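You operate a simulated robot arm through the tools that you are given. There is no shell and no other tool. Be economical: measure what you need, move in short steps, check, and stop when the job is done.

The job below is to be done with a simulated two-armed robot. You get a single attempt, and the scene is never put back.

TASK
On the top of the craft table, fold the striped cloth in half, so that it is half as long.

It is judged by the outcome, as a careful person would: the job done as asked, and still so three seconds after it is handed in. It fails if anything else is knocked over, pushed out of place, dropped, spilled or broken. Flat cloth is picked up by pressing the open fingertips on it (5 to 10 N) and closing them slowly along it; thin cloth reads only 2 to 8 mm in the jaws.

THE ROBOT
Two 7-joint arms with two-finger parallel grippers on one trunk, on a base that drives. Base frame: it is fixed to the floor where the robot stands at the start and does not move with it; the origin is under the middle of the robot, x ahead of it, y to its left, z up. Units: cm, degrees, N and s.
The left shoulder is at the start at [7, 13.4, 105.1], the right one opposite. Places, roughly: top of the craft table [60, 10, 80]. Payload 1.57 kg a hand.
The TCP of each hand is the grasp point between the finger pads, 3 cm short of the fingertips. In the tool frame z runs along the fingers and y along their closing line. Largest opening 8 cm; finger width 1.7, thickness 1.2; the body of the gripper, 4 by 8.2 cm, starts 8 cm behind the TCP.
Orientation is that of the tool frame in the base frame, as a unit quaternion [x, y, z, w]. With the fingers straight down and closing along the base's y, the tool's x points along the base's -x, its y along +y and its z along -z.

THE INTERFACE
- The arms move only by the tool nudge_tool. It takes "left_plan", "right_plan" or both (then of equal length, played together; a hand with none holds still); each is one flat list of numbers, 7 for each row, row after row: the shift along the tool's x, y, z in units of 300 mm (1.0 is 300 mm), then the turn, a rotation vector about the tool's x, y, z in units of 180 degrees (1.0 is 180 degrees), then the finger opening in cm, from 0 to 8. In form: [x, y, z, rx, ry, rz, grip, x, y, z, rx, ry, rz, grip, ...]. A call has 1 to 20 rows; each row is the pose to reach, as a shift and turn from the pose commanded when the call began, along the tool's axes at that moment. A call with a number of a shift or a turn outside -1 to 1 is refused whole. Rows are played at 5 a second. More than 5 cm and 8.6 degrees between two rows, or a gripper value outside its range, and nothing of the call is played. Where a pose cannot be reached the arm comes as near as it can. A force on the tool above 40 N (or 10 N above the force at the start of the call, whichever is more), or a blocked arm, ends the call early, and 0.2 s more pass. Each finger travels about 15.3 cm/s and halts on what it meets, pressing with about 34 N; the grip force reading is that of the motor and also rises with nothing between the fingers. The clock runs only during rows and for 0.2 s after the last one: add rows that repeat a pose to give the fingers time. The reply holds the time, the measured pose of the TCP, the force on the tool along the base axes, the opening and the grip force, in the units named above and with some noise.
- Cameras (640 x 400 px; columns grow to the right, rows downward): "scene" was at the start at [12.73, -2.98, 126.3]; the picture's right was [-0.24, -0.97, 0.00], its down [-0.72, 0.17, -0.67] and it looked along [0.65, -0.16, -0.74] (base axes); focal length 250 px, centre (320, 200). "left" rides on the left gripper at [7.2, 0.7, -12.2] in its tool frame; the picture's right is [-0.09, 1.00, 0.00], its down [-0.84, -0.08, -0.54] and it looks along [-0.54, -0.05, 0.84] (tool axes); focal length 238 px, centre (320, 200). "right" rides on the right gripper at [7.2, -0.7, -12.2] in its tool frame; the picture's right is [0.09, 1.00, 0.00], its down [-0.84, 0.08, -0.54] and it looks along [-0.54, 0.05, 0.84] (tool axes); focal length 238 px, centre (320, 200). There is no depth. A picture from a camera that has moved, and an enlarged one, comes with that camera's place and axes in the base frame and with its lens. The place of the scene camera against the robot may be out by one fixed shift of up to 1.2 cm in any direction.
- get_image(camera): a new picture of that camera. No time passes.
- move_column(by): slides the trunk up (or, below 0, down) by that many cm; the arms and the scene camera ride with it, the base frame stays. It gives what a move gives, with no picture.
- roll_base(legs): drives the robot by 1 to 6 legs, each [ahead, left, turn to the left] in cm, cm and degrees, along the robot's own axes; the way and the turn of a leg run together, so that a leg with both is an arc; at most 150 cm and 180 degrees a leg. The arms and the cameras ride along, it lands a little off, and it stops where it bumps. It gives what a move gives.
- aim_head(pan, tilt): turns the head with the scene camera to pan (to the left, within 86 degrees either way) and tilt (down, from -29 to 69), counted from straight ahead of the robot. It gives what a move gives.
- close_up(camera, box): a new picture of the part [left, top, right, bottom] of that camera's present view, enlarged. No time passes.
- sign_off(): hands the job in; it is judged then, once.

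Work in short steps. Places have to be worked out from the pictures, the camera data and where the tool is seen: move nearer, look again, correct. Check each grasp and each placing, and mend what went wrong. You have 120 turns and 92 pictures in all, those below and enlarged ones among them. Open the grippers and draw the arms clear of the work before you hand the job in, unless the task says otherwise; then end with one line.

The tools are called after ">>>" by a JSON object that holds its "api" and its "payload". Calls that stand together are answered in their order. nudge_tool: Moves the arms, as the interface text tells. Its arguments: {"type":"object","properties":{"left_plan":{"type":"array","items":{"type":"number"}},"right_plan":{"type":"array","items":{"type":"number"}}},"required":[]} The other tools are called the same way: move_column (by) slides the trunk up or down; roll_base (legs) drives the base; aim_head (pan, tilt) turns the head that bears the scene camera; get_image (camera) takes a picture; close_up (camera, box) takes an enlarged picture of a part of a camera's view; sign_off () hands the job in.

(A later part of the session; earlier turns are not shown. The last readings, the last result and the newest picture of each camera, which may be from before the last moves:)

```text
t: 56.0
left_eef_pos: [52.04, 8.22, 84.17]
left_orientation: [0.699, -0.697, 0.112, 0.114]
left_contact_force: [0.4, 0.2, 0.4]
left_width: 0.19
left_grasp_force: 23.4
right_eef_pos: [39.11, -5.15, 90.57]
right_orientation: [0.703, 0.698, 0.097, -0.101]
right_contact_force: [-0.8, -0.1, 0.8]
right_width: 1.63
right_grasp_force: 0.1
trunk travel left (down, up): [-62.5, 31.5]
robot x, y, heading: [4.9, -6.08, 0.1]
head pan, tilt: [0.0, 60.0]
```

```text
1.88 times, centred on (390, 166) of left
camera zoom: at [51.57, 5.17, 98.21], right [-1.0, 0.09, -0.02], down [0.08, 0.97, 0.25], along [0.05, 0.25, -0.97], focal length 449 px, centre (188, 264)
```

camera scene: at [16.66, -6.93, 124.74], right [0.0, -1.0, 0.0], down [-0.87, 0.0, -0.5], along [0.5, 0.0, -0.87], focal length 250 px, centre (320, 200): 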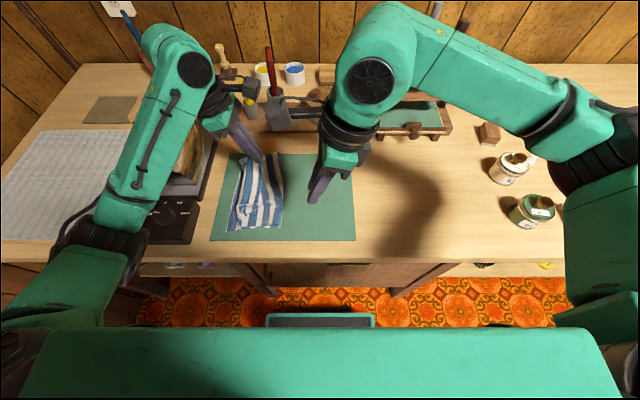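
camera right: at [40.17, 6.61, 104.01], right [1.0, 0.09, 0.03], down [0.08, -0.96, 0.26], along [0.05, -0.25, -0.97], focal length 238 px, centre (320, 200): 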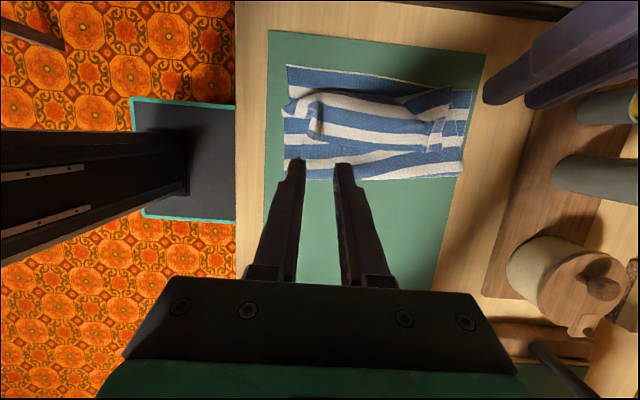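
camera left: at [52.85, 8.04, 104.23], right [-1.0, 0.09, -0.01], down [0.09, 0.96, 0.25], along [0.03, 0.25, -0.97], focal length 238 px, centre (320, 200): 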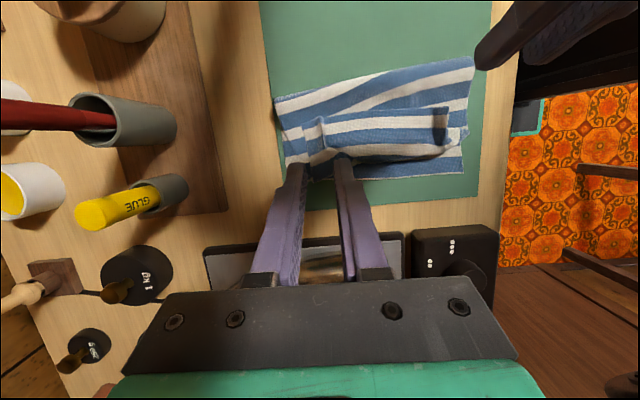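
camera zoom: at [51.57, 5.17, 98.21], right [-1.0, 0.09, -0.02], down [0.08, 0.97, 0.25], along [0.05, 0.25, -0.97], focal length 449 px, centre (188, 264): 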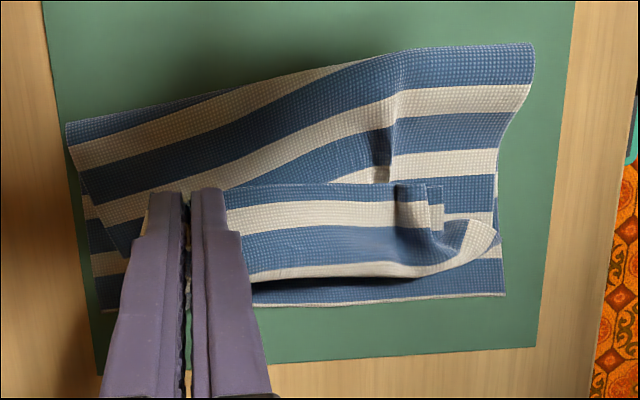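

The right hand is clear and the near part has settled flat; the left still holds the strip's far end. I flip it over toward +y.

>>> {"api": "nudge_tool", "payload": {"left_plan": [-0.069, 0, -0.0575, 0, 0, 0, 0, -0.1482, 0, -0.0832, 0, 0, 0, 0, -0.2219, 0, -0.0721, 0, 0, 0, 0, -0.2532, 0, -0.0297, 0, 0, 0, 0, -0.2532, 0, -0.0297, 0, 0, 0, 0]}}

>>> {"api": "close_up", "payload": {"camera": "left", "box": [200, 20, 560, 245]}}

>>> {"api": "close_up", "payload": {"camera": "scene", "box": [160, 100, 360, 250]}}

```text
t: 57.2
left_eef_pos: [52.01, 15.86, 82.56]
left_orientation: [0.699, -0.697, 0.112, 0.113]
left_contact_force: [-0.2, 0.7, 0.1]
left_width: 0.19
left_grasp_force: 23.5
right_eef_pos: [38.95, -5.26, 90.54]
right_orientation: [0.703, 0.698, 0.097, -0.101]
right_contact_force: [0.7, -0.2, -0.4]
right_width: 1.6
right_grasp_force: 0.0
trunk travel left (down, up): [-62.5, 31.5]
robot x, y, heading: [4.91, -6.18, 0.1]
head pan, tilt: [0.0, 60.0]
```

```text
1.78 times, centred on (380, 132) of left
camera zoom: at [51.58, 12.74, 96.58], right [-1.0, 0.09, -0.03], down [0.08, 0.96, 0.25], along [0.05, 0.25, -0.97], focal length 424 px, centre (213, 320)
```

zoom: 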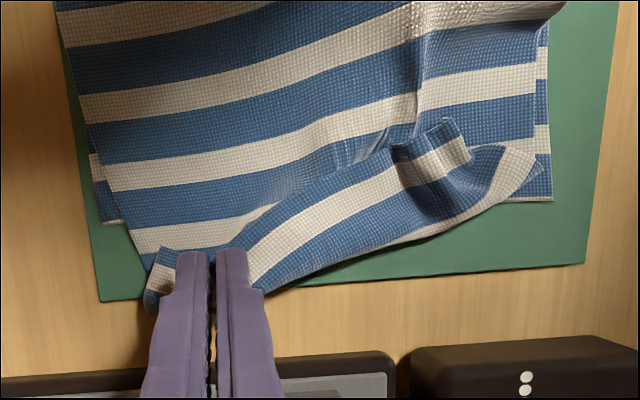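

```text
2.67 times, centred on (260, 175) of scene
camera zoom: at [16.63, -7.08, 124.75], right [0.0, -1.0, 0.0], down [-0.87, 0.0, -0.5], along [0.5, 0.0, -0.87], focal length 667 px, centre (480, 267)
```

zoom: 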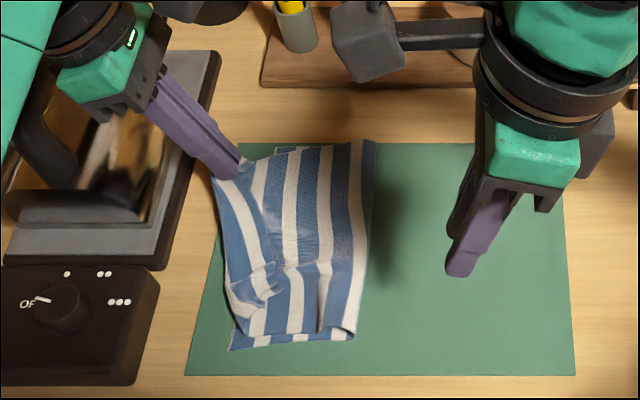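

The far end has flipped nicely. I lower it, release, and lift straight up; the near end gets the same treatment next.

>>> {"api": "nudge_tool", "payload": {"left_plan": [-0.0185, 0, 0.0571, 0, 0, 0, 0, -0.0185, 0, 0.0571, 0, 0, 0, 0.8, -0.0185, 0, 0.0571, 0, 0, 0, 2, -0.0185, 0, 0.0571, 0, 0, 0, 2, 0.02, 0, -0.06, 0, 0, 0, 2, 0.06, 0, -0.18, 0, 0, 0, 2, 0.06, 0, -0.18, 0, 0, 0, 2]}}

>>> {"api": "close_up", "payload": {"camera": "left", "box": [200, 20, 560, 245]}}

```text
t: 58.8
left_eef_pos: [52.07, 15.85, 88.31]
left_orientation: [0.699, -0.697, 0.111, 0.114]
left_contact_force: [-0.2, 0.6, 0.6]
left_width: 1.98
left_grasp_force: 0.0
right_eef_pos: [39.11, -5.19, 90.6]
right_orientation: [0.703, 0.697, 0.097, -0.101]
right_contact_force: [-0.5, 0.6, 1.1]
right_width: 1.6
right_grasp_force: 0.0
trunk travel left (down, up): [-62.5, 31.5]
robot x, y, heading: [4.89, -5.99, 0.3]
head pan, tilt: [0.0, 60.0]
```

```text
1.78 times, centred on (380, 132) of left
camera zoom: at [51.57, 12.71, 102.25], right [-1.0, 0.09, -0.02], down [0.08, 0.96, 0.25], along [0.05, 0.25, -0.97], focal length 424 px, centre (213, 320)
```

zoom: 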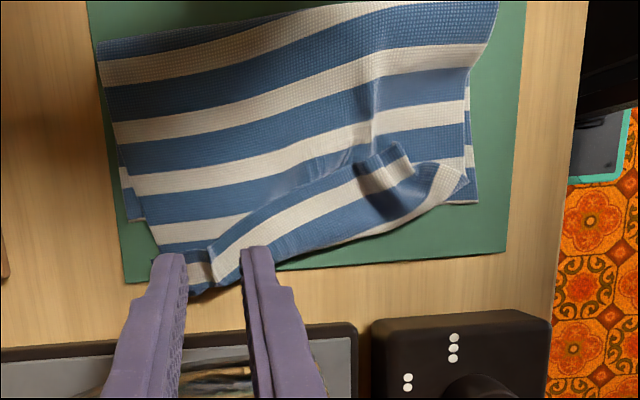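

The far half is laid out. Now the near end: its edge lies at about (42–44, 10.3). I move the left hand up and away (camera clearance) and bring the right hand over that spot.

>>> {"api": "nudge_tool", "payload": {"left_plan": [0.04, -0.066, -0.127, 0, 0, 0, 2, 0.0824, -0.133, -0.2536, 0, 0, 0, 2, 0.0824, -0.133, -0.2536, 0, 0, 0, 2, 0.0824, -0.133, -0.2536, 0, 0, 0, 2, 0.0824, -0.133, -0.2536, 0, 0, 0, 2, 0.0824, -0.133, -0.2536, 0, 0, 0, 2, 0.0824, -0.133, -0.2536, 0, 0, 0, 2, 0.0824, -0.133, -0.2536, 0, 0, 0, 2], "right_plan": [0, 0, 0, 0, 0, 0, 2.6, 0.12, 0.03, 0.035, 0, 0, 0, 2.6, 0.24, 0.06, 0.07, 0, 0, 0, 2.6, 0.36, 0.1, 0.105, 0, 0, 0, 2.6, 0.483, 0.13, 0.141, 0, 0, 0, 2.6, 0.446, 0.13, 0.269, 0, 0, 0, 2.6, 0.408, 0.13, 0.397, 0, 0, 0, 2.6, 0.408, 0.13, 0.397, 0, 0, 0, 2.6]}}

>>> {"api": "get_image", "payload": {"camera": "right"}}

```text
t: 60.6
left_eef_pos: [56.1, 15.94, 96.72]
left_orientation: [0.699, -0.697, 0.112, 0.113]
left_contact_force: [0.2, -0.2, 0.1]
left_width: 2.0
left_grasp_force: 0.1
right_eef_pos: [42.88, 9.91, 82.55]
right_orientation: [0.703, 0.697, 0.097, -0.101]
right_contact_force: [0.0, 0.5, 0.0]
right_width: 2.61
right_grasp_force: 0.0
trunk travel left (down, up): [-62.5, 31.5]
robot x, y, heading: [4.89, -6.15, -0.1]
head pan, tilt: [0.0, 60.0]
```

```text
26 pictures are left
camera right: at [42.28, 13.4, 96.19], right [1.0, 0.08, 0.02], down [0.07, -0.95, 0.29], along [0.04, -0.29, -0.96], focal length 238 px, centre (320, 200)
```

right: 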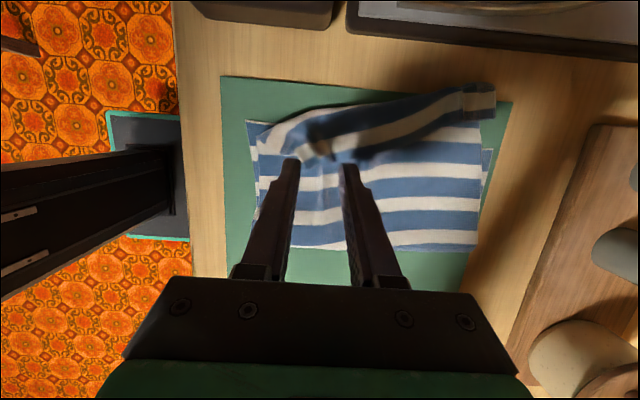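

>>> {"api": "close_up", "payload": {"camera": "right", "box": [236, 70, 476, 220]}}

```text
2.67 times, centred on (356, 145) of right
camera zoom: at [42.28, 13.4, 96.19], right [1.0, 0.08, 0.02], down [0.07, -0.95, 0.29], along [0.04, -0.29, -0.96], focal length 636 px, centre (224, 347)
```

zoom: 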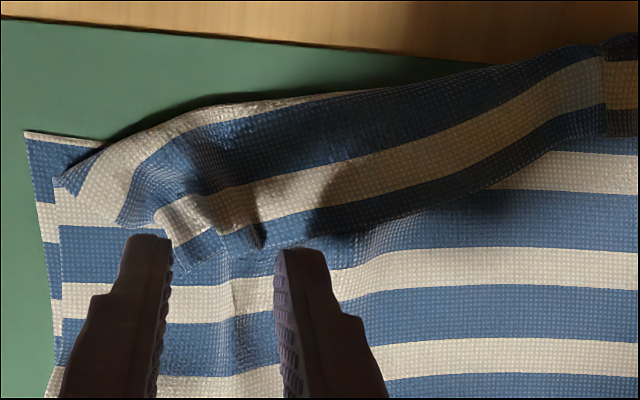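

The near edge is at about (43–44.5, 10.6–11.2). I shift the right tips slightly onto it with a smaller opening and lower toward contact.

>>> {"api": "nudge_tool", "payload": {"right_plan": [0.028, 0.027, 0.008, 0, 0, 0, 2.4, 0.0097, 0.027, 0.062, 0, 0, 0, 2.4, 0.0047, 0.027, 0.078, 0, 0, 0, 2.4, 0.0047, 0.027, 0.078, 0, 0, 0, 2.4]}}

```text
t: 61.6
left_eef_pos: [56.27, 15.77, 96.82]
left_orientation: [0.699, -0.698, 0.111, 0.113]
left_contact_force: [1.1, -0.3, -0.3]
left_width: 1.98
left_grasp_force: 0.0
right_eef_pos: [43.94, 10.55, 80.05]
right_orientation: [0.703, 0.698, 0.096, -0.101]
right_contact_force: [-0.5, -0.7, -0.1]
right_width: 2.43
right_grasp_force: 0.0
trunk travel left (down, up): [-62.5, 31.5]
robot x, y, heading: [4.84, -5.69, 0.1]
head pan, tilt: [0.0, 60.0]
```

No force yet; down another 0.4 cm.

>>> {"api": "nudge_tool", "payload": {"right_plan": [-0.002, 0, 0.0064, 0, 0, 0, 2.4, -0.0037, 0, 0.0128, 0, 0, 0, 2.4, -0.0037, 0, 0.0128, 0, 0, 0, 2.4]}}

>>> {"api": "close_up", "payload": {"camera": "right", "box": [236, 70, 476, 220]}}

```text
t: 62.4
left_eef_pos: [56.23, 15.82, 96.78]
left_orientation: [0.699, -0.697, 0.112, 0.114]
left_contact_force: [0.1, 0.5, -0.1]
left_width: 1.97
left_grasp_force: 0.0
right_eef_pos: [43.96, 10.55, 79.83]
right_orientation: [0.703, 0.697, 0.097, -0.101]
right_contact_force: [-0.5, -0.4, 1.2]
right_width: 2.42
right_grasp_force: 0.1
trunk travel left (down, up): [-62.5, 31.5]
robot x, y, heading: [5.07, -5.74, 0.2]
head pan, tilt: [0.0, 60.0]
```

```text
2.67 times, centred on (356, 145) of right
camera zoom: at [43.44, 14.14, 93.4], right [1.0, 0.08, 0.02], down [0.07, -0.96, 0.29], along [0.04, -0.29, -0.96], focal length 636 px, centre (224, 347)
```

zoom: 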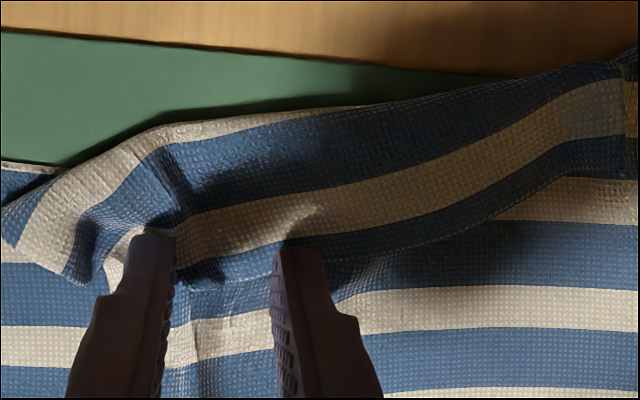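

Tips lie on the strip's edge with slight contact. Close slowly with a touch more pressure.

>>> {"api": "nudge_tool", "payload": {"right_plan": [-0.001, 0, 0.0032, 0, 0, 0, 2.4, -0.001, 0, 0.0032, 0, 0, 0, 2.2, -0.001, 0, 0.0032, 0, 0, 0, 2.0, -0.001, 0, 0.0032, 0, 0, 0, 1.8, -0.001, 0, 0.0032, 0, 0, 0, 1.6, -0.001, 0, 0.0032, 0, 0, 0, 1.4, -0.001, 0, 0.0032, 0, 0, 0, 1.2, -0.001, 0, 0.0032, 0, 0, 0, 1.0, -0.001, 0, 0.0032, 0, 0, 0, 0.8, -0.001, 0, 0.0032, 0, 0, 0, 0.6, -0.001, 0, 0.0032, 0, 0, 0, 0.4, -0.001, 0, 0.0032, 0, 0, 0, 0.2, -0.001, 0, 0.0032, 0, 0, 0, 0, -0.001, 0, 0.0032, 0, 0, 0, 0, 0.0177, 0, -0.0608, 0, 0, 0, 0, 0.0364, 0, -0.1248, 0, 0, 0, 0, 0.0364, 0, -0.1248, 0, 0, 0, 0]}}

>>> {"api": "close_up", "payload": {"camera": "right", "box": [200, 50, 520, 250]}}

```text
t: 66.0
left_eef_pos: [56.12, 15.89, 96.76]
left_orientation: [0.699, -0.697, 0.111, 0.113]
left_contact_force: [0.1, -0.6, 0.2]
left_width: 2.02
left_grasp_force: 0.0
right_eef_pos: [43.93, 10.9, 83.71]
right_orientation: [0.703, 0.698, 0.096, -0.101]
right_contact_force: [0.5, -0.1, -0.2]
right_width: 0.21
right_grasp_force: 22.9
trunk travel left (down, up): [-62.5, 31.5]
robot x, y, heading: [4.81, -5.74, 0.3]
head pan, tilt: [0.0, 60.0]
```

```text
2.00 times, centred on (360, 150) of right
camera zoom: at [43.44, 14.31, 97.29], right [1.0, 0.08, 0.02], down [0.07, -0.96, 0.29], along [0.04, -0.29, -0.96], focal length 477 px, centre (240, 300)
```

zoom: 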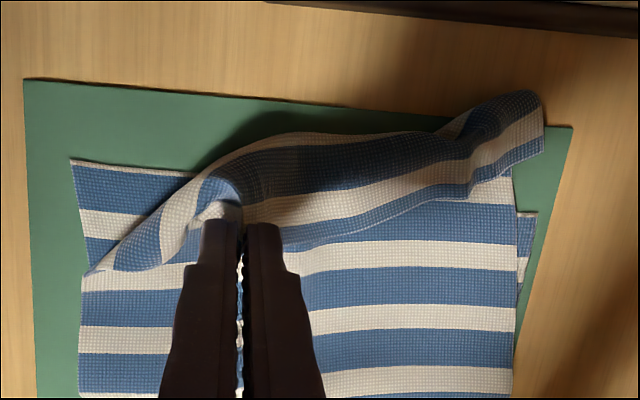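

Only the strip's edge came up this time and the body stayed flat. I flip it over to +y.

>>> {"api": "nudge_tool", "payload": {"right_plan": [0.0573, -0.01, -0.018, 0, 0, 0, 0, 0.1053, -0.02, -0.004, 0, 0, 0, 0, 0.1297, -0.03, 0.0552, 0, 0, 0, 0, 0.1257, -0.03, 0.1165, 0, 0, 0, 0, 0.1257, -0.03, 0.1165, 0, 0, 0, 0]}}

>>> {"api": "close_up", "payload": {"camera": "right", "box": [200, 50, 520, 250]}}

```text
t: 67.2
left_eef_pos: [56.19, 15.82, 96.8]
left_orientation: [0.699, -0.697, 0.111, 0.113]
left_contact_force: [-0.6, 0.4, -0.3]
left_width: 2.02
left_grasp_force: 0.0
right_eef_pos: [43.2, 15.6, 81.38]
right_orientation: [0.703, 0.697, 0.097, -0.101]
right_contact_force: [0.1, -0.3, 0.3]
right_width: 0.22
right_grasp_force: 23.4
trunk travel left (down, up): [-62.5, 31.5]
robot x, y, heading: [5.24, -5.68, 0.2]
head pan, tilt: [0.0, 60.0]
```

```text
2.00 times, centred on (360, 150) of right
camera zoom: at [42.6, 19.03, 94.94], right [1.0, 0.08, 0.02], down [0.07, -0.96, 0.29], along [0.04, -0.28, -0.96], focal length 477 px, centre (240, 300)
```

zoom: 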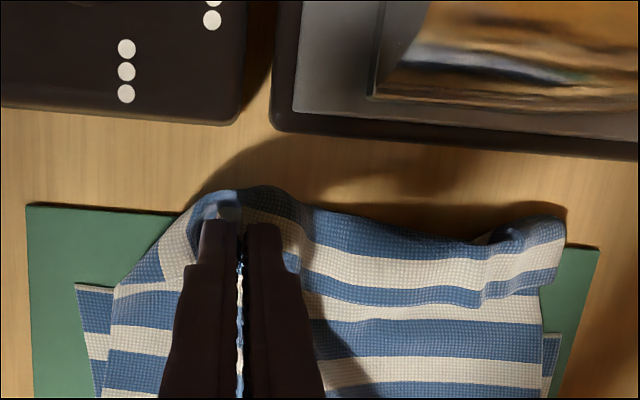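

The near end is over as well. To help the edge tip open toward +y, I raise it about 2 cm and release there, then retreat along the tool axis.

>>> {"api": "nudge_tool", "payload": {"right_plan": [0.0365, 0, -0.0657, 0, 0, 0, 0, 0.05, 0, -0.0657, 0, 0, 0, 0, 0.05, 0, -0.0657, 0, 0, 0, 1.5, 0.05, 0, -0.0657, 0, 0, 0, 3, 0.05, 0, -0.0657, 0, 0, 0, 3, 0.05, 0, -0.2, 0, 0, 0, 3, 0.05, 0, -0.3, 0, 0, 0, 3, 0.05, 0, -0.3, 0, 0, 0, 3]}}

>>> {"api": "close_up", "payload": {"camera": "right", "box": [180, 50, 520, 262]}}

```text
t: 69.0
left_eef_pos: [56.27, 15.89, 96.7]
left_orientation: [0.699, -0.697, 0.111, 0.114]
left_contact_force: [0.2, 0.0, 0.3]
left_width: 1.99
left_grasp_force: 0.1
right_eef_pos: [43.2, 14.14, 90.41]
right_orientation: [0.703, 0.697, 0.097, -0.101]
right_contact_force: [-0.7, 0.5, -0.1]
right_width: 2.99
right_grasp_force: 0.1
trunk travel left (down, up): [-62.5, 31.5]
robot x, y, heading: [5.02, -5.65, 0.2]
head pan, tilt: [0.0, 60.0]
```

```text
1.88 times, centred on (350, 156) of right
camera zoom: at [42.58, 17.69, 104.09], right [1.0, 0.08, 0.02], down [0.07, -0.95, 0.29], along [0.04, -0.29, -0.96], focal length 449 px, centre (264, 283)
```

zoom: 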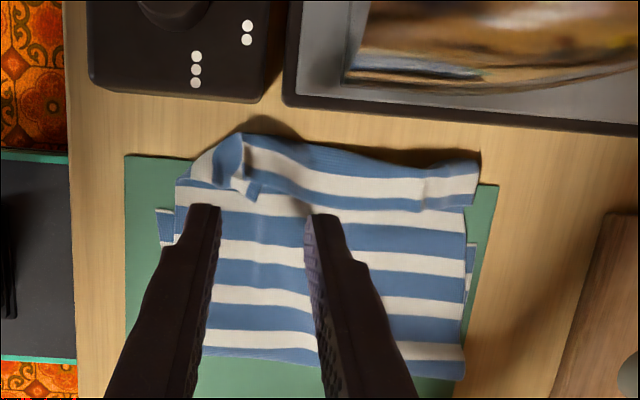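

Top layer is now flat, but the crease sits at y ≈ 4.7 and a 3 cm strip is still turned back (edge y ≈ 15). Plan: pinch that edge again with both hands, swing back to re-lay the lower half, then release the edge high while moving +y so it falls open. First I lower both hands onto the edge.

>>> {"api": "nudge_tool", "payload": {"left_plan": [-0.045, 0.083, 0.13, 0, 0, 0, 1.8, -0.09, 0.083, 0.26, 0, 0, 0, 1.8, -0.14, 0.083, 0.39, 0, 0, 0, 1.8, -0.1858, 0.083, 0.518, 0, 0, 0, 1.8, -0.1858, 0.083, 0.518, 0, 0, 0, 1.8], "right_plan": [-0.022, 0.017, 0.08, 0, 0, 0, 1.8, -0.044, 0.017, 0.16, 0, 0, 0, 1.8, -0.066, 0.017, 0.24, 0, 0, 0, 1.8, -0.0888, 0.017, 0.328, 0, 0, 0, 1.8, -0.0888, 0.017, 0.328, 0, 0, 0, 1.8]}}

>>> {"api": "close_up", "payload": {"camera": "left", "box": [220, 80, 540, 280]}}

>>> {"api": "close_up", "payload": {"camera": "right", "box": [220, 80, 540, 280]}}

```text
t: 70.2
left_eef_pos: [53.42, 16.24, 79.87]
left_orientation: [0.699, -0.697, 0.111, 0.114]
left_contact_force: [0.5, 0.1, 0.2]
left_width: 1.79
left_grasp_force: 0.1
right_eef_pos: [43.53, 14.34, 79.93]
right_orientation: [0.703, 0.698, 0.098, -0.102]
right_contact_force: [0.8, -0.4, 0.0]
right_width: 1.8
right_grasp_force: 0.1
trunk travel left (down, up): [-62.5, 31.5]
robot x, y, heading: [4.8, -5.97, 0.0]
head pan, tilt: [0.0, 60.0]
```

```text
2.00 times, centred on (380, 180) of left
camera zoom: at [52.95, 13.07, 93.82], right [-1.0, 0.09, -0.03], down [0.08, 0.96, 0.25], along [0.05, 0.25, -0.97], focal length 477 px, centre (200, 240)
```

zoom: 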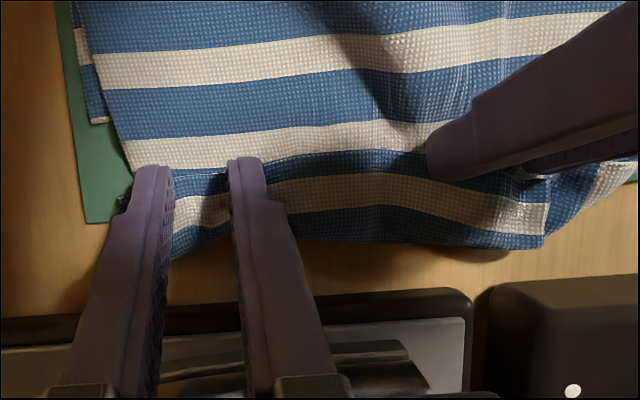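

```text
2.00 times, centred on (380, 180) of right
camera zoom: at [43.06, 17.85, 93.61], right [1.0, 0.08, 0.02], down [0.07, -0.96, 0.29], along [0.04, -0.28, -0.96], focal length 477 px, centre (200, 240)
```

zoom: 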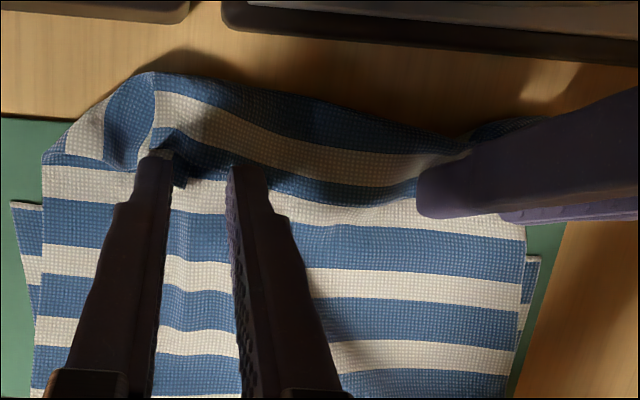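

Both tips sit on the strip's edge. Lower to light contact.

>>> {"api": "nudge_tool", "payload": {"left_plan": [-0.0015, 0, 0.0048, 0, 0, 0, 1.8, -0.003, 0, 0.0095, 0, 0, 0, 1.8, -0.003, 0, 0.0095, 0, 0, 0, 1.8], "right_plan": [-0.0015, 0.008, 0.0048, 0, 0, 0, 1.8, -0.0028, 0.008, 0.0096, 0, 0, 0, 1.8, -0.0028, 0.008, 0.0096, 0, 0, 0, 1.8]}}

```text
t: 71.0
left_eef_pos: [53.35, 16.29, 79.67]
left_orientation: [0.699, -0.697, 0.111, 0.114]
left_contact_force: [-0.3, 0.3, 2.3]
left_width: 1.84
left_grasp_force: 0.0
right_eef_pos: [43.8, 14.36, 79.81]
right_orientation: [0.703, 0.697, 0.097, -0.1]
right_contact_force: [0.4, 0.7, -0.4]
right_width: 1.83
right_grasp_force: 0.0
trunk travel left (down, up): [-62.5, 31.5]
robot x, y, heading: [5.11, -5.72, 0.0]
head pan, tilt: [0.0, 60.0]
```

Left touches at 2 N; right goes 0.2 cm lower while I start closing slowly.

>>> {"api": "nudge_tool", "payload": {"left_plan": [-0.0003, 0, 0.001, 0, 0, 0, 1.8, -0.0003, 0, 0.001, 0, 0, 0, 1.8, -0.0003, 0, 0.001, 0, 0, 0, 1.6, -0.0003, 0, 0.001, 0, 0, 0, 1.4, -0.0003, 0, 0.001, 0, 0, 0, 1.2, -0.0003, 0, 0.001, 0, 0, 0, 1.0, -0.0003, 0, 0.001, 0, 0, 0, 0.8, -0.0003, 0, 0.001, 0, 0, 0, 0.6, -0.0003, 0, 0.001, 0, 0, 0, 0.4, -0.0003, 0, 0.001, 0, 0, 0, 0.2, -0.0003, 0, 0.001, 0, 0, 0, 0, -0.0003, 0, 0.001, 0, 0, 0, 0], "right_plan": [-0.0019, 0, 0.0064, 0, 0, 0, 1.8, -0.0019, 0, 0.0064, 0, 0, 0, 1.8, -0.0019, 0, 0.0064, 0, 0, 0, 1.6, -0.0019, 0, 0.0064, 0, 0, 0, 1.4, -0.0019, 0, 0.0064, 0, 0, 0, 1.2, -0.0019, 0, 0.0064, 0, 0, 0, 1.0, -0.0019, 0, 0.0064, 0, 0, 0, 0.8, -0.0019, 0, 0.0064, 0, 0, 0, 0.6, -0.0019, 0, 0.0064, 0, 0, 0, 0.4, -0.0019, 0, 0.0064, 0, 0, 0, 0.2, -0.0019, 0, 0.0064, 0, 0, 0, 0, -0.0019, 0, 0.0064, 0, 0, 0, 0]}}

```text
t: 73.6
left_eef_pos: [53.43, 16.13, 79.71]
left_orientation: [0.7, -0.696, 0.112, 0.113]
left_contact_force: [-0.1, -0.3, 5.7]
left_width: 0.0
left_grasp_force: 21.5
right_eef_pos: [43.75, 14.44, 79.68]
right_orientation: [0.703, 0.697, 0.097, -0.101]
right_contact_force: [0.8, 0.0, -0.3]
right_width: 0.11
right_grasp_force: 23.3
trunk travel left (down, up): [-62.5, 31.5]
robot x, y, heading: [4.74, -5.96, 0.1]
head pan, tilt: [0.0, 60.0]
```

The right caught the cloth (1.1 mm), the left slipped off. Retry the left with a wider opening and slightly firmer press.

>>> {"api": "nudge_tool", "payload": {"left_plan": [0.0051, 0, -0.0158, 0, 0, 0, 0, -0.0012, 0.012, -0.0179, 0, 0, 0, 2.6, -0.0012, 0.012, -0.0179, 0, 0, 0, 2.6, -0.0063, 0.012, -0.0021, 0, 0, 0, 2.6, -0.0067, 0.012, -0.0008, 0, 0, 0, 2.6, -0.0067, 0.012, -0.0008, 0, 0, 0, 2.4, -0.0067, 0.012, -0.0008, 0, 0, 0, 2.2, -0.0067, 0.012, -0.0008, 0, 0, 0, 2.0, -0.0067, 0.012, -0.0008, 0, 0, 0, 1.8, -0.0067, 0.012, -0.0008, 0, 0, 0, 1.6, -0.0067, 0.012, -0.0008, 0, 0, 0, 1.4, -0.0067, 0.012, -0.0008, 0, 0, 0, 1.2, -0.0067, 0.012, -0.0008, 0, 0, 0, 1.0, -0.0067, 0.012, -0.0008, 0, 0, 0, 0.8, -0.0067, 0.012, -0.0008, 0, 0, 0, 0.6, -0.0067, 0.012, -0.0008, 0, 0, 0, 0.4, -0.0067, 0.012, -0.0008, 0, 0, 0, 0.2, -0.0067, 0.012, -0.0008, 0, 0, 0, 0, -0.0067, 0.012, -0.0008, 0, 0, 0, 0]}}

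>>> {"api": "close_up", "payload": {"camera": "left", "box": [220, 80, 540, 280]}}

```text
t: 77.6
left_eef_pos: [53.04, 16.29, 79.59]
left_orientation: [0.699, -0.697, 0.113, 0.113]
left_contact_force: [1.8, 0.3, 9.9]
left_width: 0.2
left_grasp_force: 23.6
right_eef_pos: [43.77, 14.28, 79.64]
right_orientation: [0.703, 0.697, 0.098, -0.101]
right_contact_force: [0.4, 0.5, -0.8]
right_width: 0.1
right_grasp_force: 23.0
trunk travel left (down, up): [-62.5, 31.5]
robot x, y, heading: [4.99, -6.02, 0.2]
head pan, tilt: [0.0, 60.0]
```

```text
2.00 times, centred on (380, 180) of left
camera zoom: at [52.6, 13.16, 93.57], right [-1.0, 0.09, -0.03], down [0.08, 0.96, 0.25], along [0.05, 0.25, -0.97], focal length 477 px, centre (200, 240)
```

zoom: 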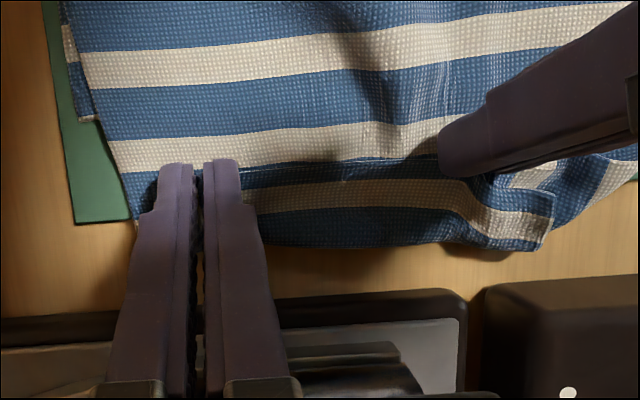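

Both hands hold the edge. I lift and swing back over the middle, spreading the hands slightly, to re-lay the lower half.

>>> {"api": "nudge_tool", "payload": {"left_plan": [0.0309, -0.013, -0.0951, 0, 0, 0, 0, 0.1252, -0.027, -0.1696, 0, 0, 0, 0, 0.2512, -0.027, -0.2338, 0, 0, 0, 0, 0.3828, -0.027, -0.2611, 0, 0, 0, 0, 0.504, -0.027, -0.2568, 0, 0, 0, 0, 0.5991, -0.027, -0.2259, 0, 0, 0, 0, 0.6574, -0.027, -0.1895, 0, 0, 0, 0, 0.6574, -0.027, -0.1895, 0, 0, 0, 0], "right_plan": [0.028, -0.013, -0.096, 0, 0, 0, 0, -0.008, -0.027, -0.2107, 0, 0, 0, 0, -0.076, -0.027, -0.3347, 0, 0, 0, 0, -0.1693, -0.027, -0.4313, 0, 0, 0, 0, -0.272, -0.027, -0.496, 0, 0, 0, 0, -0.368, -0.027, -0.524, 0, 0, 0, 0, -0.4367, -0.027, -0.5267, 0, 0, 0, 0, -0.4367, -0.027, -0.5267, 0, 0, 0, 0]}}

>>> {"api": "get_image", "payload": {"camera": "right"}}

>>> {"api": "get_image", "payload": {"camera": "left"}}

```text
t: 79.4
left_eef_pos: [54.07, -0.61, 91.05]
left_orientation: [0.699, -0.697, 0.111, 0.113]
left_contact_force: [0.0, 0.1, -0.1]
left_width: 0.19
left_grasp_force: 23.9
right_eef_pos: [42.88, -2.6, 91.26]
right_orientation: [0.703, 0.697, 0.096, -0.101]
right_contact_force: [0.4, -0.1, -0.1]
right_width: 0.01
right_grasp_force: 20.9
trunk travel left (down, up): [-62.5, 31.5]
robot x, y, heading: [4.92, -6.03, 0.3]
head pan, tilt: [0.0, 60.0]
```

```text
17 pictures are left
camera right: at [42.3, 0.9, 104.88], right [1.0, 0.08, 0.02], down [0.07, -0.95, 0.29], along [0.04, -0.29, -0.96], focal length 238 px, centre (320, 200)
```

right: 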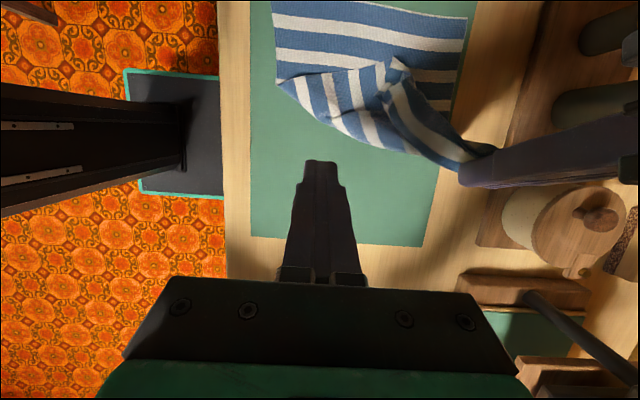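

```text
16 pictures are left
camera left: at [53.6, -3.58, 104.96], right [-1.0, 0.09, -0.03], down [0.08, 0.96, 0.25], along [0.05, 0.25, -0.97], focal length 238 px, centre (320, 200)
```

left: 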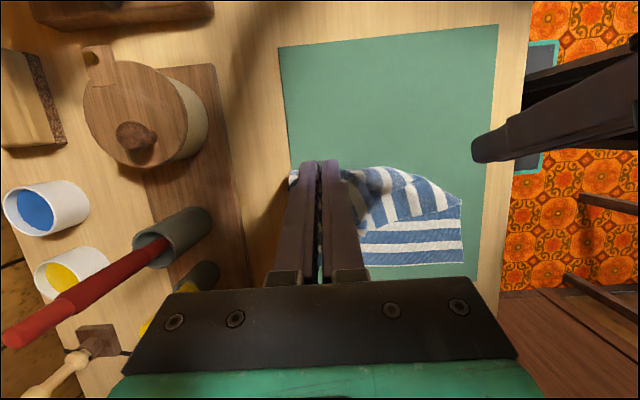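

The right lost the cloth while the left still holds the far corner. The cleanest recovery is to unfold: I lay the far corner back down at its original place on the right, then start again with a better release.

>>> {"api": "nudge_tool", "payload": {"left_plan": [0.1165, 0, 0.0729, 0, 0, 0, 0, 0.2081, -0.01, 0.2008, 0, 0, 0, 0, 0.2672, -0.01, 0.3426, 0, 0, 0, 0, 0.2774, -0.01, 0.4406, 0, 0, 0, 0, 0.2774, -0.01, 0.4406, 0, 0, 0, 0], "right_plan": [0, -0.06, 0, 0, 0, 0, 3, 0, -0.06, 0, 0, 0, 0, 3, 0, -0.06, 0, 0, 0, 0, 3, 0, -0.06, 0, 0, 0, 0, 3, 0, -0.06, 0, 0, 0, 0, 3]}}

>>> {"api": "get_image", "payload": {"camera": "right"}}

```text
t: 80.2
left_eef_pos: [54.6, -9.11, 85.9]
left_orientation: [0.703, -0.692, 0.115, 0.113]
left_contact_force: [0.4, -0.7, -0.1]
left_width: 0.21
left_grasp_force: 24.1
right_eef_pos: [41.08, -3.13, 90.72]
right_orientation: [0.709, 0.692, 0.088, -0.098]
right_contact_force: [-5.2, -6.3, -2.1]
right_width: 3.02
right_grasp_force: 0.1
trunk travel left (down, up): [-62.5, 31.5]
robot x, y, heading: [5.03, -5.89, 0.0]
head pan, tilt: [0.0, 60.0]
stopped in row 3 (right hand): the force on the tool passed its limit (the readings are from after the stop); the commanded pose is now the measured one
```

```text
15 pictures are left
camera right: at [40.78, 0.62, 104.29], right [1.0, 0.07, 0.0], down [0.06, -0.95, 0.31], along [0.02, -0.3, -0.95], focal length 238 px, centre (320, 200)
```

right: 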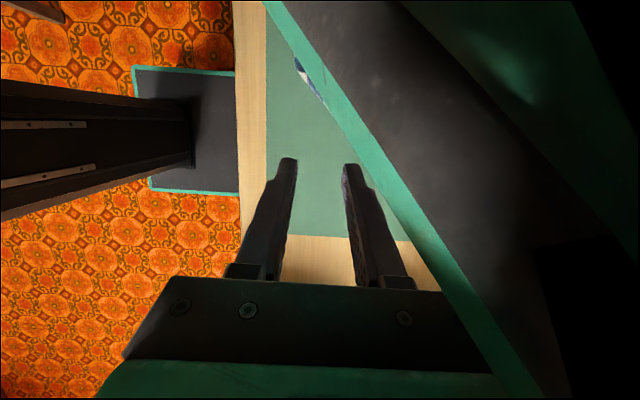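

The left forearm touched the right hand's camera. I move the right hand well out to the right, first away in -x/-y.

>>> {"api": "nudge_tool", "payload": {"right_plan": [-0.06, -0.08, -0.02, 0, 0, 0, 3, -0.16, -0.12, -0.07, 0, 0, 0, 3, -0.28, -0.14, -0.14, 0, 0, 0, 3, -0.4, -0.14, -0.22, 0, 0, 0, 3, -0.5, -0.14, -0.25, 0, 0, 0, 3, -0.5, -0.14, -0.25, 0, 0, 0, 3]}}

```text
t: 81.6
left_eef_pos: [54.47, -9.09, 85.95]
left_orientation: [0.703, -0.693, 0.116, 0.114]
left_contact_force: [-0.5, 0.2, -0.2]
left_width: 0.2
left_grasp_force: 23.6
right_eef_pos: [36.68, -19.38, 94.18]
right_orientation: [0.709, 0.693, 0.086, -0.098]
right_contact_force: [0.4, 0.0, -0.2]
right_width: 3.01
right_grasp_force: 0.0
trunk travel left (down, up): [-62.5, 31.5]
robot x, y, heading: [4.8, -6.0, 0.3]
head pan, tilt: [0.0, 60.0]
```

Clear. Now the left finishes laying the far corner down, releases and lifts, and I look.

>>> {"api": "nudge_tool", "payload": {"left_plan": [0.025, -0.005, 0.105, 0, 0, 0, 0, 0.047, -0.01, 0.2116, 0, 0, 0, 0, 0.047, -0.01, 0.2116, 0, 0, 0, 1, 0.047, -0.01, 0.2116, 0, 0, 0, 2.5, 0.047, -0.01, 0.2116, 0, 0, 0, 2.5, 0.09, -0.01, 0.08, 0, 0, 0, 2.5, 0.129, -0.01, -0.04, 0, 0, 0, 2.5, 0.129, -0.01, -0.04, 0, 0, 0, 2.5]}}

>>> {"api": "get_image", "payload": {"camera": "left"}}

```text
t: 83.4
left_eef_pos: [54.84, -12.63, 88.54]
left_orientation: [0.703, -0.693, 0.116, 0.114]
left_contact_force: [0.4, 0.3, 0.0]
left_width: 2.48
left_grasp_force: 0.0
right_eef_pos: [36.74, -19.29, 94.25]
right_orientation: [0.709, 0.693, 0.086, -0.099]
right_contact_force: [-0.2, 0.6, 0.0]
right_width: 3.01
right_grasp_force: 0.0
trunk travel left (down, up): [-62.5, 31.5]
robot x, y, heading: [5.26, -6.09, 0.1]
head pan, tilt: [0.0, 60.0]
```

```text
14 pictures are left
camera left: at [54.41, -15.56, 102.49], right [-1.0, 0.07, -0.03], down [0.06, 0.97, 0.25], along [0.05, 0.24, -0.97], focal length 238 px, centre (320, 200)
```

left: 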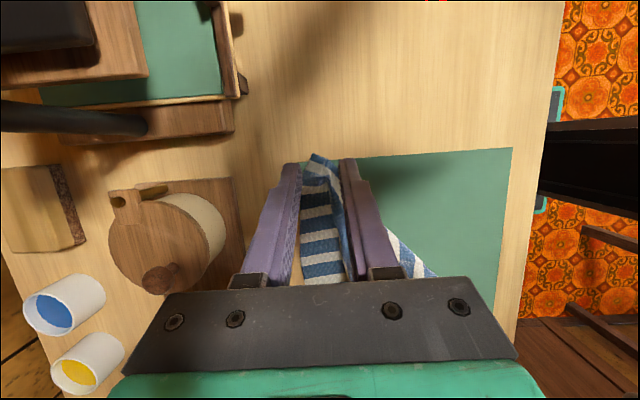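

The far corner is back, but the near part is still turned over. I move the left hand aside and look from the head camera.

>>> {"api": "nudge_tool", "payload": {"left_plan": [0.02, 0, -0.12, 0, 0, 0, 2.5, 0.04, 0, -0.24, 0, 0, 0, 2.5, -0.09, 0, -0.29, 0, 0, 0, 2.5, -0.22, 0, -0.33, 0, 0, 0, 2.5, -0.35, 0, -0.38, 0, 0, 0, 2.5, -0.48, 0, -0.43, 0, 0, 0, 2.5, -0.615, 0, -0.48, 0, 0, 0, 2.5, -0.615, 0, -0.48, 0, 0, 0, 2.5]}}

>>> {"api": "close_up", "payload": {"camera": "scene", "box": [160, 110, 400, 260]}}

```text
t: 85.2
left_eef_pos: [54.81, 9.68, 95.98]
left_orientation: [0.702, -0.693, 0.115, 0.113]
left_contact_force: [0.7, 0.4, -0.2]
left_width: 2.51
left_grasp_force: 0.1
right_eef_pos: [36.75, -19.38, 94.35]
right_orientation: [0.71, 0.692, 0.086, -0.098]
right_contact_force: [0.2, -0.9, 0.4]
right_width: 3.0
right_grasp_force: 0.0
trunk travel left (down, up): [-62.5, 31.5]
robot x, y, heading: [5.19, -5.41, 0.2]
head pan, tilt: [0.0, 60.0]
```

```text
2.67 times, centred on (280, 185) of scene
camera zoom: at [16.66, -7.18, 124.74], right [0.0, -1.0, 0.0], down [-0.87, 0.0, -0.5], along [0.5, 0.0, -0.87], focal length 667 px, centre (427, 240)
```

zoom: 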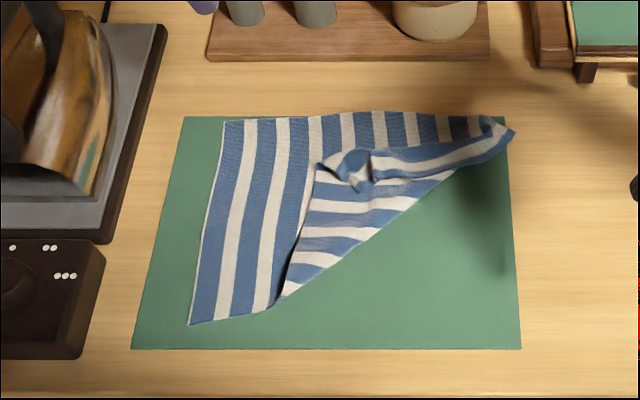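

The near-right corner lies folded over at about (51.6, 3). I'll unfold it with the right hand: left moves further aside, right goes above that corner.

>>> {"api": "nudge_tool", "payload": {"left_plan": [-0.113, 0, -0.083, 0, 0, 0, 2.5, -0.226, 0, -0.167, 0, 0, 0, 2.5, -0.339, 0, -0.25, 0, 0, 0, 2.5, -0.339, 0, -0.25, 0, 0, 0, 2.5, -0.339, 0, -0.25, 0, 0, 0, 2.5, -0.339, 0, -0.25, 0, 0, 0, 2.5, -0.339, 0, -0.25, 0, 0, 0, 2.5, -0.339, 0, -0.25, 0, 0, 0, 2.5, -0.339, 0, -0.25, 0, 0, 0, 2.5, -0.339, 0, -0.25, 0, 0, 0, 2.5], "right_plan": [0, 0, 0, 0, 0, 0, 2.6, 0, 0, 0, 0, 0, 0, 2.6, 0.1, 0.075, 0.063, 0, 0, 0, 2.6, 0.2, 0.15, 0.126, 0, 0, 0, 2.6, 0.3, 0.225, 0.19, 0, 0, 0, 2.6, 0.4, 0.3, 0.253, 0, 0, 0, 2.6, 0.5, 0.375, 0.316, 0, 0, 0, 2.6, 0.602, 0.453, 0.38, 0, 0, 0, 2.6, 0.57, 0.453, 0.49, 0, 0, 0, 2.6, 0.57, 0.453, 0.49, 0, 0, 0, 2.6]}}

>>> {"api": "get_image", "payload": {"camera": "right"}}

```text
t: 87.4
left_eef_pos: [54.63, 21.88, 99.88]
left_orientation: [0.702, -0.693, 0.115, 0.114]
left_contact_force: [-0.7, -0.5, 0.1]
left_width: 2.49
left_grasp_force: 0.1
right_eef_pos: [50.63, 0.66, 83.95]
right_orientation: [0.71, 0.692, 0.087, -0.098]
right_contact_force: [0.5, -0.1, -0.5]
right_width: 2.58
right_grasp_force: 0.1
trunk travel left (down, up): [-62.5, 31.5]
robot x, y, heading: [4.49, -6.1, -0.0]
head pan, tilt: [0.0, 60.0]
```

```text
12 pictures are left
camera right: at [50.27, 4.36, 97.52], right [1.0, 0.07, 0.01], down [0.06, -0.95, 0.31], along [0.03, -0.31, -0.95], focal length 238 px, centre (320, 200)
```

right: 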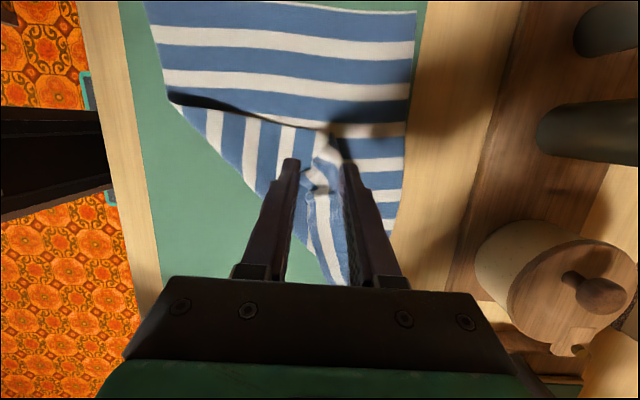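

The corner is at about (50.9, 3.8). I place the tips just inside it and lower.

>>> {"api": "nudge_tool", "payload": {"right_plan": [0.04, -0.037, 0.06, 0, 0, 0, 2.6, 0.02, -0.037, 0.125, 0, 0, 0, 2.6, 0.0139, -0.037, 0.147, 0, 0, 0, 2.6, 0.0139, -0.037, 0.147, 0, 0, 0, 2.6]}}

```text
t: 88.4
left_eef_pos: [54.66, 21.75, 99.95]
left_orientation: [0.702, -0.693, 0.115, 0.114]
left_contact_force: [0.2, -0.3, 0.7]
left_width: 2.53
left_grasp_force: 0.1
right_eef_pos: [49.37, 2.14, 79.83]
right_orientation: [0.71, 0.692, 0.087, -0.098]
right_contact_force: [-1.2, -0.2, -0.5]
right_width: 2.6
right_grasp_force: 0.0
trunk travel left (down, up): [-62.5, 31.5]
robot x, y, heading: [4.91, -6.12, 0.1]
head pan, tilt: [0.0, 60.0]
```

>>> {"api": "nudge_tool", "payload": {"right_plan": [-0.0017, 0, 0.0064, 0, 0, 0, 2.6, -0.0022, 0, 0.008, 0, 0, 0, 2.6, -0.0022, 0, 0.008, 0, 0, 0, 2.6]}}

```text
t: 89.2
left_eef_pos: [54.66, 21.85, 99.92]
left_orientation: [0.702, -0.693, 0.115, 0.114]
left_contact_force: [-0.5, -0.2, 0.4]
left_width: 2.49
left_grasp_force: 0.0
right_eef_pos: [49.32, 2.07, 79.75]
right_orientation: [0.709, 0.693, 0.086, -0.099]
right_contact_force: [0.5, -0.1, 0.5]
right_width: 2.58
right_grasp_force: 0.1
trunk travel left (down, up): [-62.5, 31.5]
robot x, y, heading: [4.82, -6.06, 0.1]
head pan, tilt: [0.0, 60.0]
```

Contact is about to start; I press ~0.15 cm more while closing slowly, then lift a little.

>>> {"api": "nudge_tool", "payload": {"right_plan": [-0.0013, 0, 0.0048, 0, 0, 0, 2.6, -0.0013, 0, 0.0048, 0, 0, 0, 2.6, -0.0013, 0, 0.0048, 0, 0, 0, 2.4, -0.0013, 0, 0.0048, 0, 0, 0, 2.2, -0.0013, 0, 0.0048, 0, 0, 0, 2.0, -0.0013, 0, 0.0048, 0, 0, 0, 1.8, -0.0013, 0, 0.0048, 0, 0, 0, 1.6, -0.0013, 0, 0.0048, 0, 0, 0, 1.4, -0.0013, 0, 0.0048, 0, 0, 0, 1.2, -0.0013, 0, 0.0048, 0, 0, 0, 1.0, -0.0013, 0, 0.0048, 0, 0, 0, 0.8, -0.0013, 0, 0.0048, 0, 0, 0, 0.6, -0.0013, 0, 0.0048, 0, 0, 0, 0.4, -0.0013, 0, 0.0048, 0, 0, 0, 0.2, -0.0013, 0, 0.0048, 0, 0, 0, 0, -0.0013, 0, 0.0048, 0, 0, 0, 0]}}

```text
t: 92.6
left_eef_pos: [54.62, 21.86, 99.99]
left_orientation: [0.702, -0.693, 0.116, 0.114]
left_contact_force: [0.2, 0.0, -0.1]
left_width: 2.51
left_grasp_force: 0.0
right_eef_pos: [49.33, 2.17, 79.65]
right_orientation: [0.71, 0.692, 0.087, -0.098]
right_contact_force: [0.8, 0.4, 4.4]
right_width: 0.02
right_grasp_force: 21.8
trunk travel left (down, up): [-62.5, 31.5]
robot x, y, heading: [4.92, -6.04, 0.1]
head pan, tilt: [0.0, 60.0]
```

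Missed (0 mm). I reopen a bit wider and press firmer (aim for 8 N).

>>> {"api": "nudge_tool", "payload": {"right_plan": [0.0045, 0, -0.0165, 0, 0, 0, 0, 0.0045, 0, -0.0165, 0, 0, 0, 3, 0.0045, 0, -0.0165, 0, 0, 0, 3, -0.0005, 0, 0.002, 0, 0, 0, 3, -0.0012, 0, 0.0045, 0, 0, 0, 3, -0.0012, 0, 0.0045, 0, 0, 0, 3]}}

>>> {"api": "close_up", "payload": {"camera": "right", "box": [230, 90, 450, 228]}}

```text
t: 94.0
left_eef_pos: [54.53, 21.74, 99.96]
left_orientation: [0.703, -0.693, 0.116, 0.113]
left_contact_force: [-0.5, -0.4, -0.6]
left_width: 2.5
left_grasp_force: 0.0
right_eef_pos: [49.2, 2.29, 79.64]
right_orientation: [0.709, 0.692, 0.089, -0.098]
right_contact_force: [2.8, -1.2, 14.2]
right_width: 3.11
right_grasp_force: 0.8
trunk travel left (down, up): [-62.5, 31.5]
robot x, y, heading: [5.07, -6.11, 0.5]
head pan, tilt: [0.0, 60.0]
```

```text
2.90 times, centred on (340, 159) of right
camera zoom: at [48.88, 5.9, 93.23], right [1.0, 0.07, 0.01], down [0.06, -0.95, 0.3], along [0.03, -0.3, -0.95], focal length 691 px, centre (262, 319)
```

zoom: 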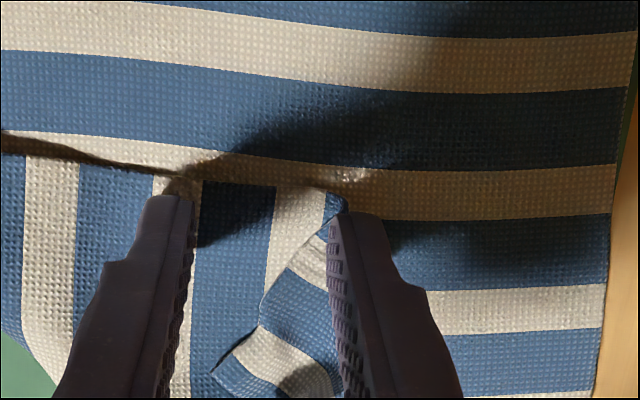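

Now clear: the true corner is turned back once more, with its tip near (48.2, -0.6). I move the tips onto that corner piece instead.

>>> {"api": "nudge_tool", "payload": {"right_plan": [0.0087, 0, -0.0322, 0, 0, 0, 2.8, -0.0493, 0.01, -0.0478, 0, 0, 0, 2.8, -0.1073, 0.017, -0.0634, 0, 0, 0, 2.8, -0.1151, 0.017, -0.0344, 0, 0, 0, 2.8, -0.1151, 0.017, -0.0344, 0, 0, 0, 2.8]}}

>>> {"api": "close_up", "payload": {"camera": "right", "box": [230, 90, 450, 228]}}

```text
t: 95.2
left_eef_pos: [54.53, 21.8, 100.14]
left_orientation: [0.703, -0.693, 0.116, 0.113]
left_contact_force: [0.0, 0.2, 0.0]
left_width: 2.52
left_grasp_force: 0.1
right_eef_pos: [49.48, -1.55, 79.7]
right_orientation: [0.709, 0.692, 0.088, -0.098]
right_contact_force: [-0.2, -1.2, 7.8]
right_width: 2.84
right_grasp_force: 0.0
trunk travel left (down, up): [-62.5, 31.5]
robot x, y, heading: [5.16, -6.2, 0.1]
head pan, tilt: [0.0, 60.0]
```

```text
2.90 times, centred on (340, 159) of right
camera zoom: at [49.23, 2.08, 93.24], right [1.0, 0.07, 0.01], down [0.06, -0.95, 0.3], along [0.03, -0.3, -0.95], focal length 691 px, centre (262, 319)
```

zoom: 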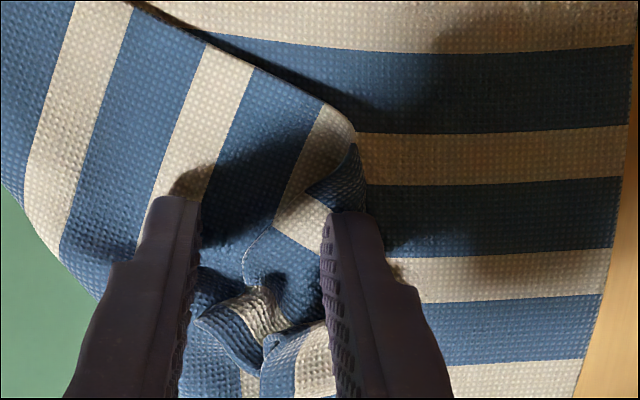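

7.8 N and the loose corner strip lies between the fingers. Close slowly.

>>> {"api": "nudge_tool", "payload": {"right_plan": [0, 0, 0, 0, 0, 0, 2.6, 0, 0, 0, 0, 0, 0, 2.4, 0, 0, 0, 0, 0, 0, 2.2, 0, 0, 0, 0, 0, 0, 2.0, 0, 0, 0, 0, 0, 0, 1.8, 0, 0, 0, 0, 0, 0, 1.6, 0, 0, 0, 0, 0, 0, 1.4, 0, 0, 0, 0, 0, 0, 1.2, 0, 0, 0, 0, 0, 0, 1.0, 0, 0, 0, 0, 0, 0, 0.8, 0, 0, 0, 0, 0, 0, 0.6, 0, 0, 0, 0, 0, 0, 0.4, 0, 0, 0, 0, 0, 0, 0.2, 0, 0, 0, 0, 0, 0, 0, 0, 0, 0, 0, 0, 0, 0]}}

```text
t: 98.4
left_eef_pos: [54.58, 21.81, 99.98]
left_orientation: [0.703, -0.693, 0.115, 0.113]
left_contact_force: [0.2, -0.9, -0.1]
left_width: 2.53
left_grasp_force: 0.1
right_eef_pos: [49.63, -1.68, 79.63]
right_orientation: [0.709, 0.693, 0.086, -0.098]
right_contact_force: [3.9, -1.6, 12.3]
right_width: 0.19
right_grasp_force: 23.3
trunk travel left (down, up): [-62.5, 31.5]
robot x, y, heading: [4.83, -6.01, 0.1]
head pan, tilt: [0.0, 60.0]
```

Grasped (1.9 mm). I carry it up and over to the near-right corner position.

>>> {"api": "nudge_tool", "payload": {"right_plan": [0.0347, 0, -0.1288, 0, 0, 0, 0, 0.0167, -0.05, -0.2545, 0, 0, 0, 0, -0.0669, -0.133, -0.3287, 0, 0, 0, 0, -0.1678, -0.217, -0.3387, 0, 0, 0, 0, -0.27, -0.283, -0.28, 0, 0, 0, 0, -0.3443, -0.333, -0.1963, 0, 0, 0, 0, -0.3811, -0.35, -0.1233, 0, 0, 0, 0, -0.3811, -0.35, -0.1233, 0, 0, 0, 0]}}

>>> {"api": "close_up", "payload": {"camera": "scene", "box": [160, 110, 400, 260]}}

```text
t: 100.2
left_eef_pos: [54.59, 21.8, 99.93]
left_orientation: [0.702, -0.693, 0.116, 0.114]
left_contact_force: [-0.4, 0.1, -0.2]
left_width: 2.48
left_grasp_force: 0.0
right_eef_pos: [38.91, -13.3, 80.12]
right_orientation: [0.71, 0.692, 0.086, -0.098]
right_contact_force: [0.0, 0.4, -0.6]
right_width: 0.2
right_grasp_force: 23.3
trunk travel left (down, up): [-62.5, 31.5]
robot x, y, heading: [4.95, -5.97, 0.2]
head pan, tilt: [0.0, 60.0]
```

```text
2.67 times, centred on (280, 185) of scene
camera zoom: at [16.63, -7.06, 124.75], right [0.0, -1.0, 0.0], down [-0.87, 0.0, -0.5], along [0.5, 0.0, -0.87], focal length 667 px, centre (427, 240)
```

zoom: 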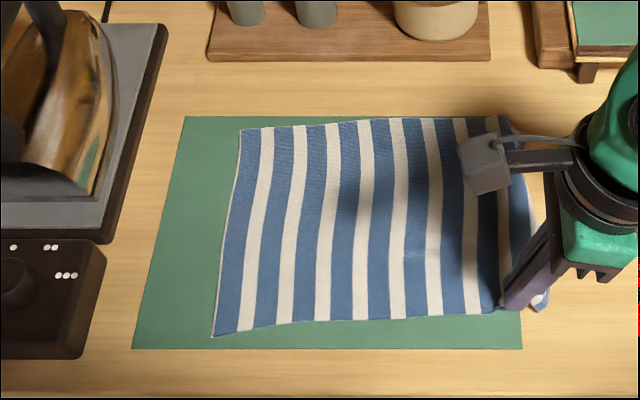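

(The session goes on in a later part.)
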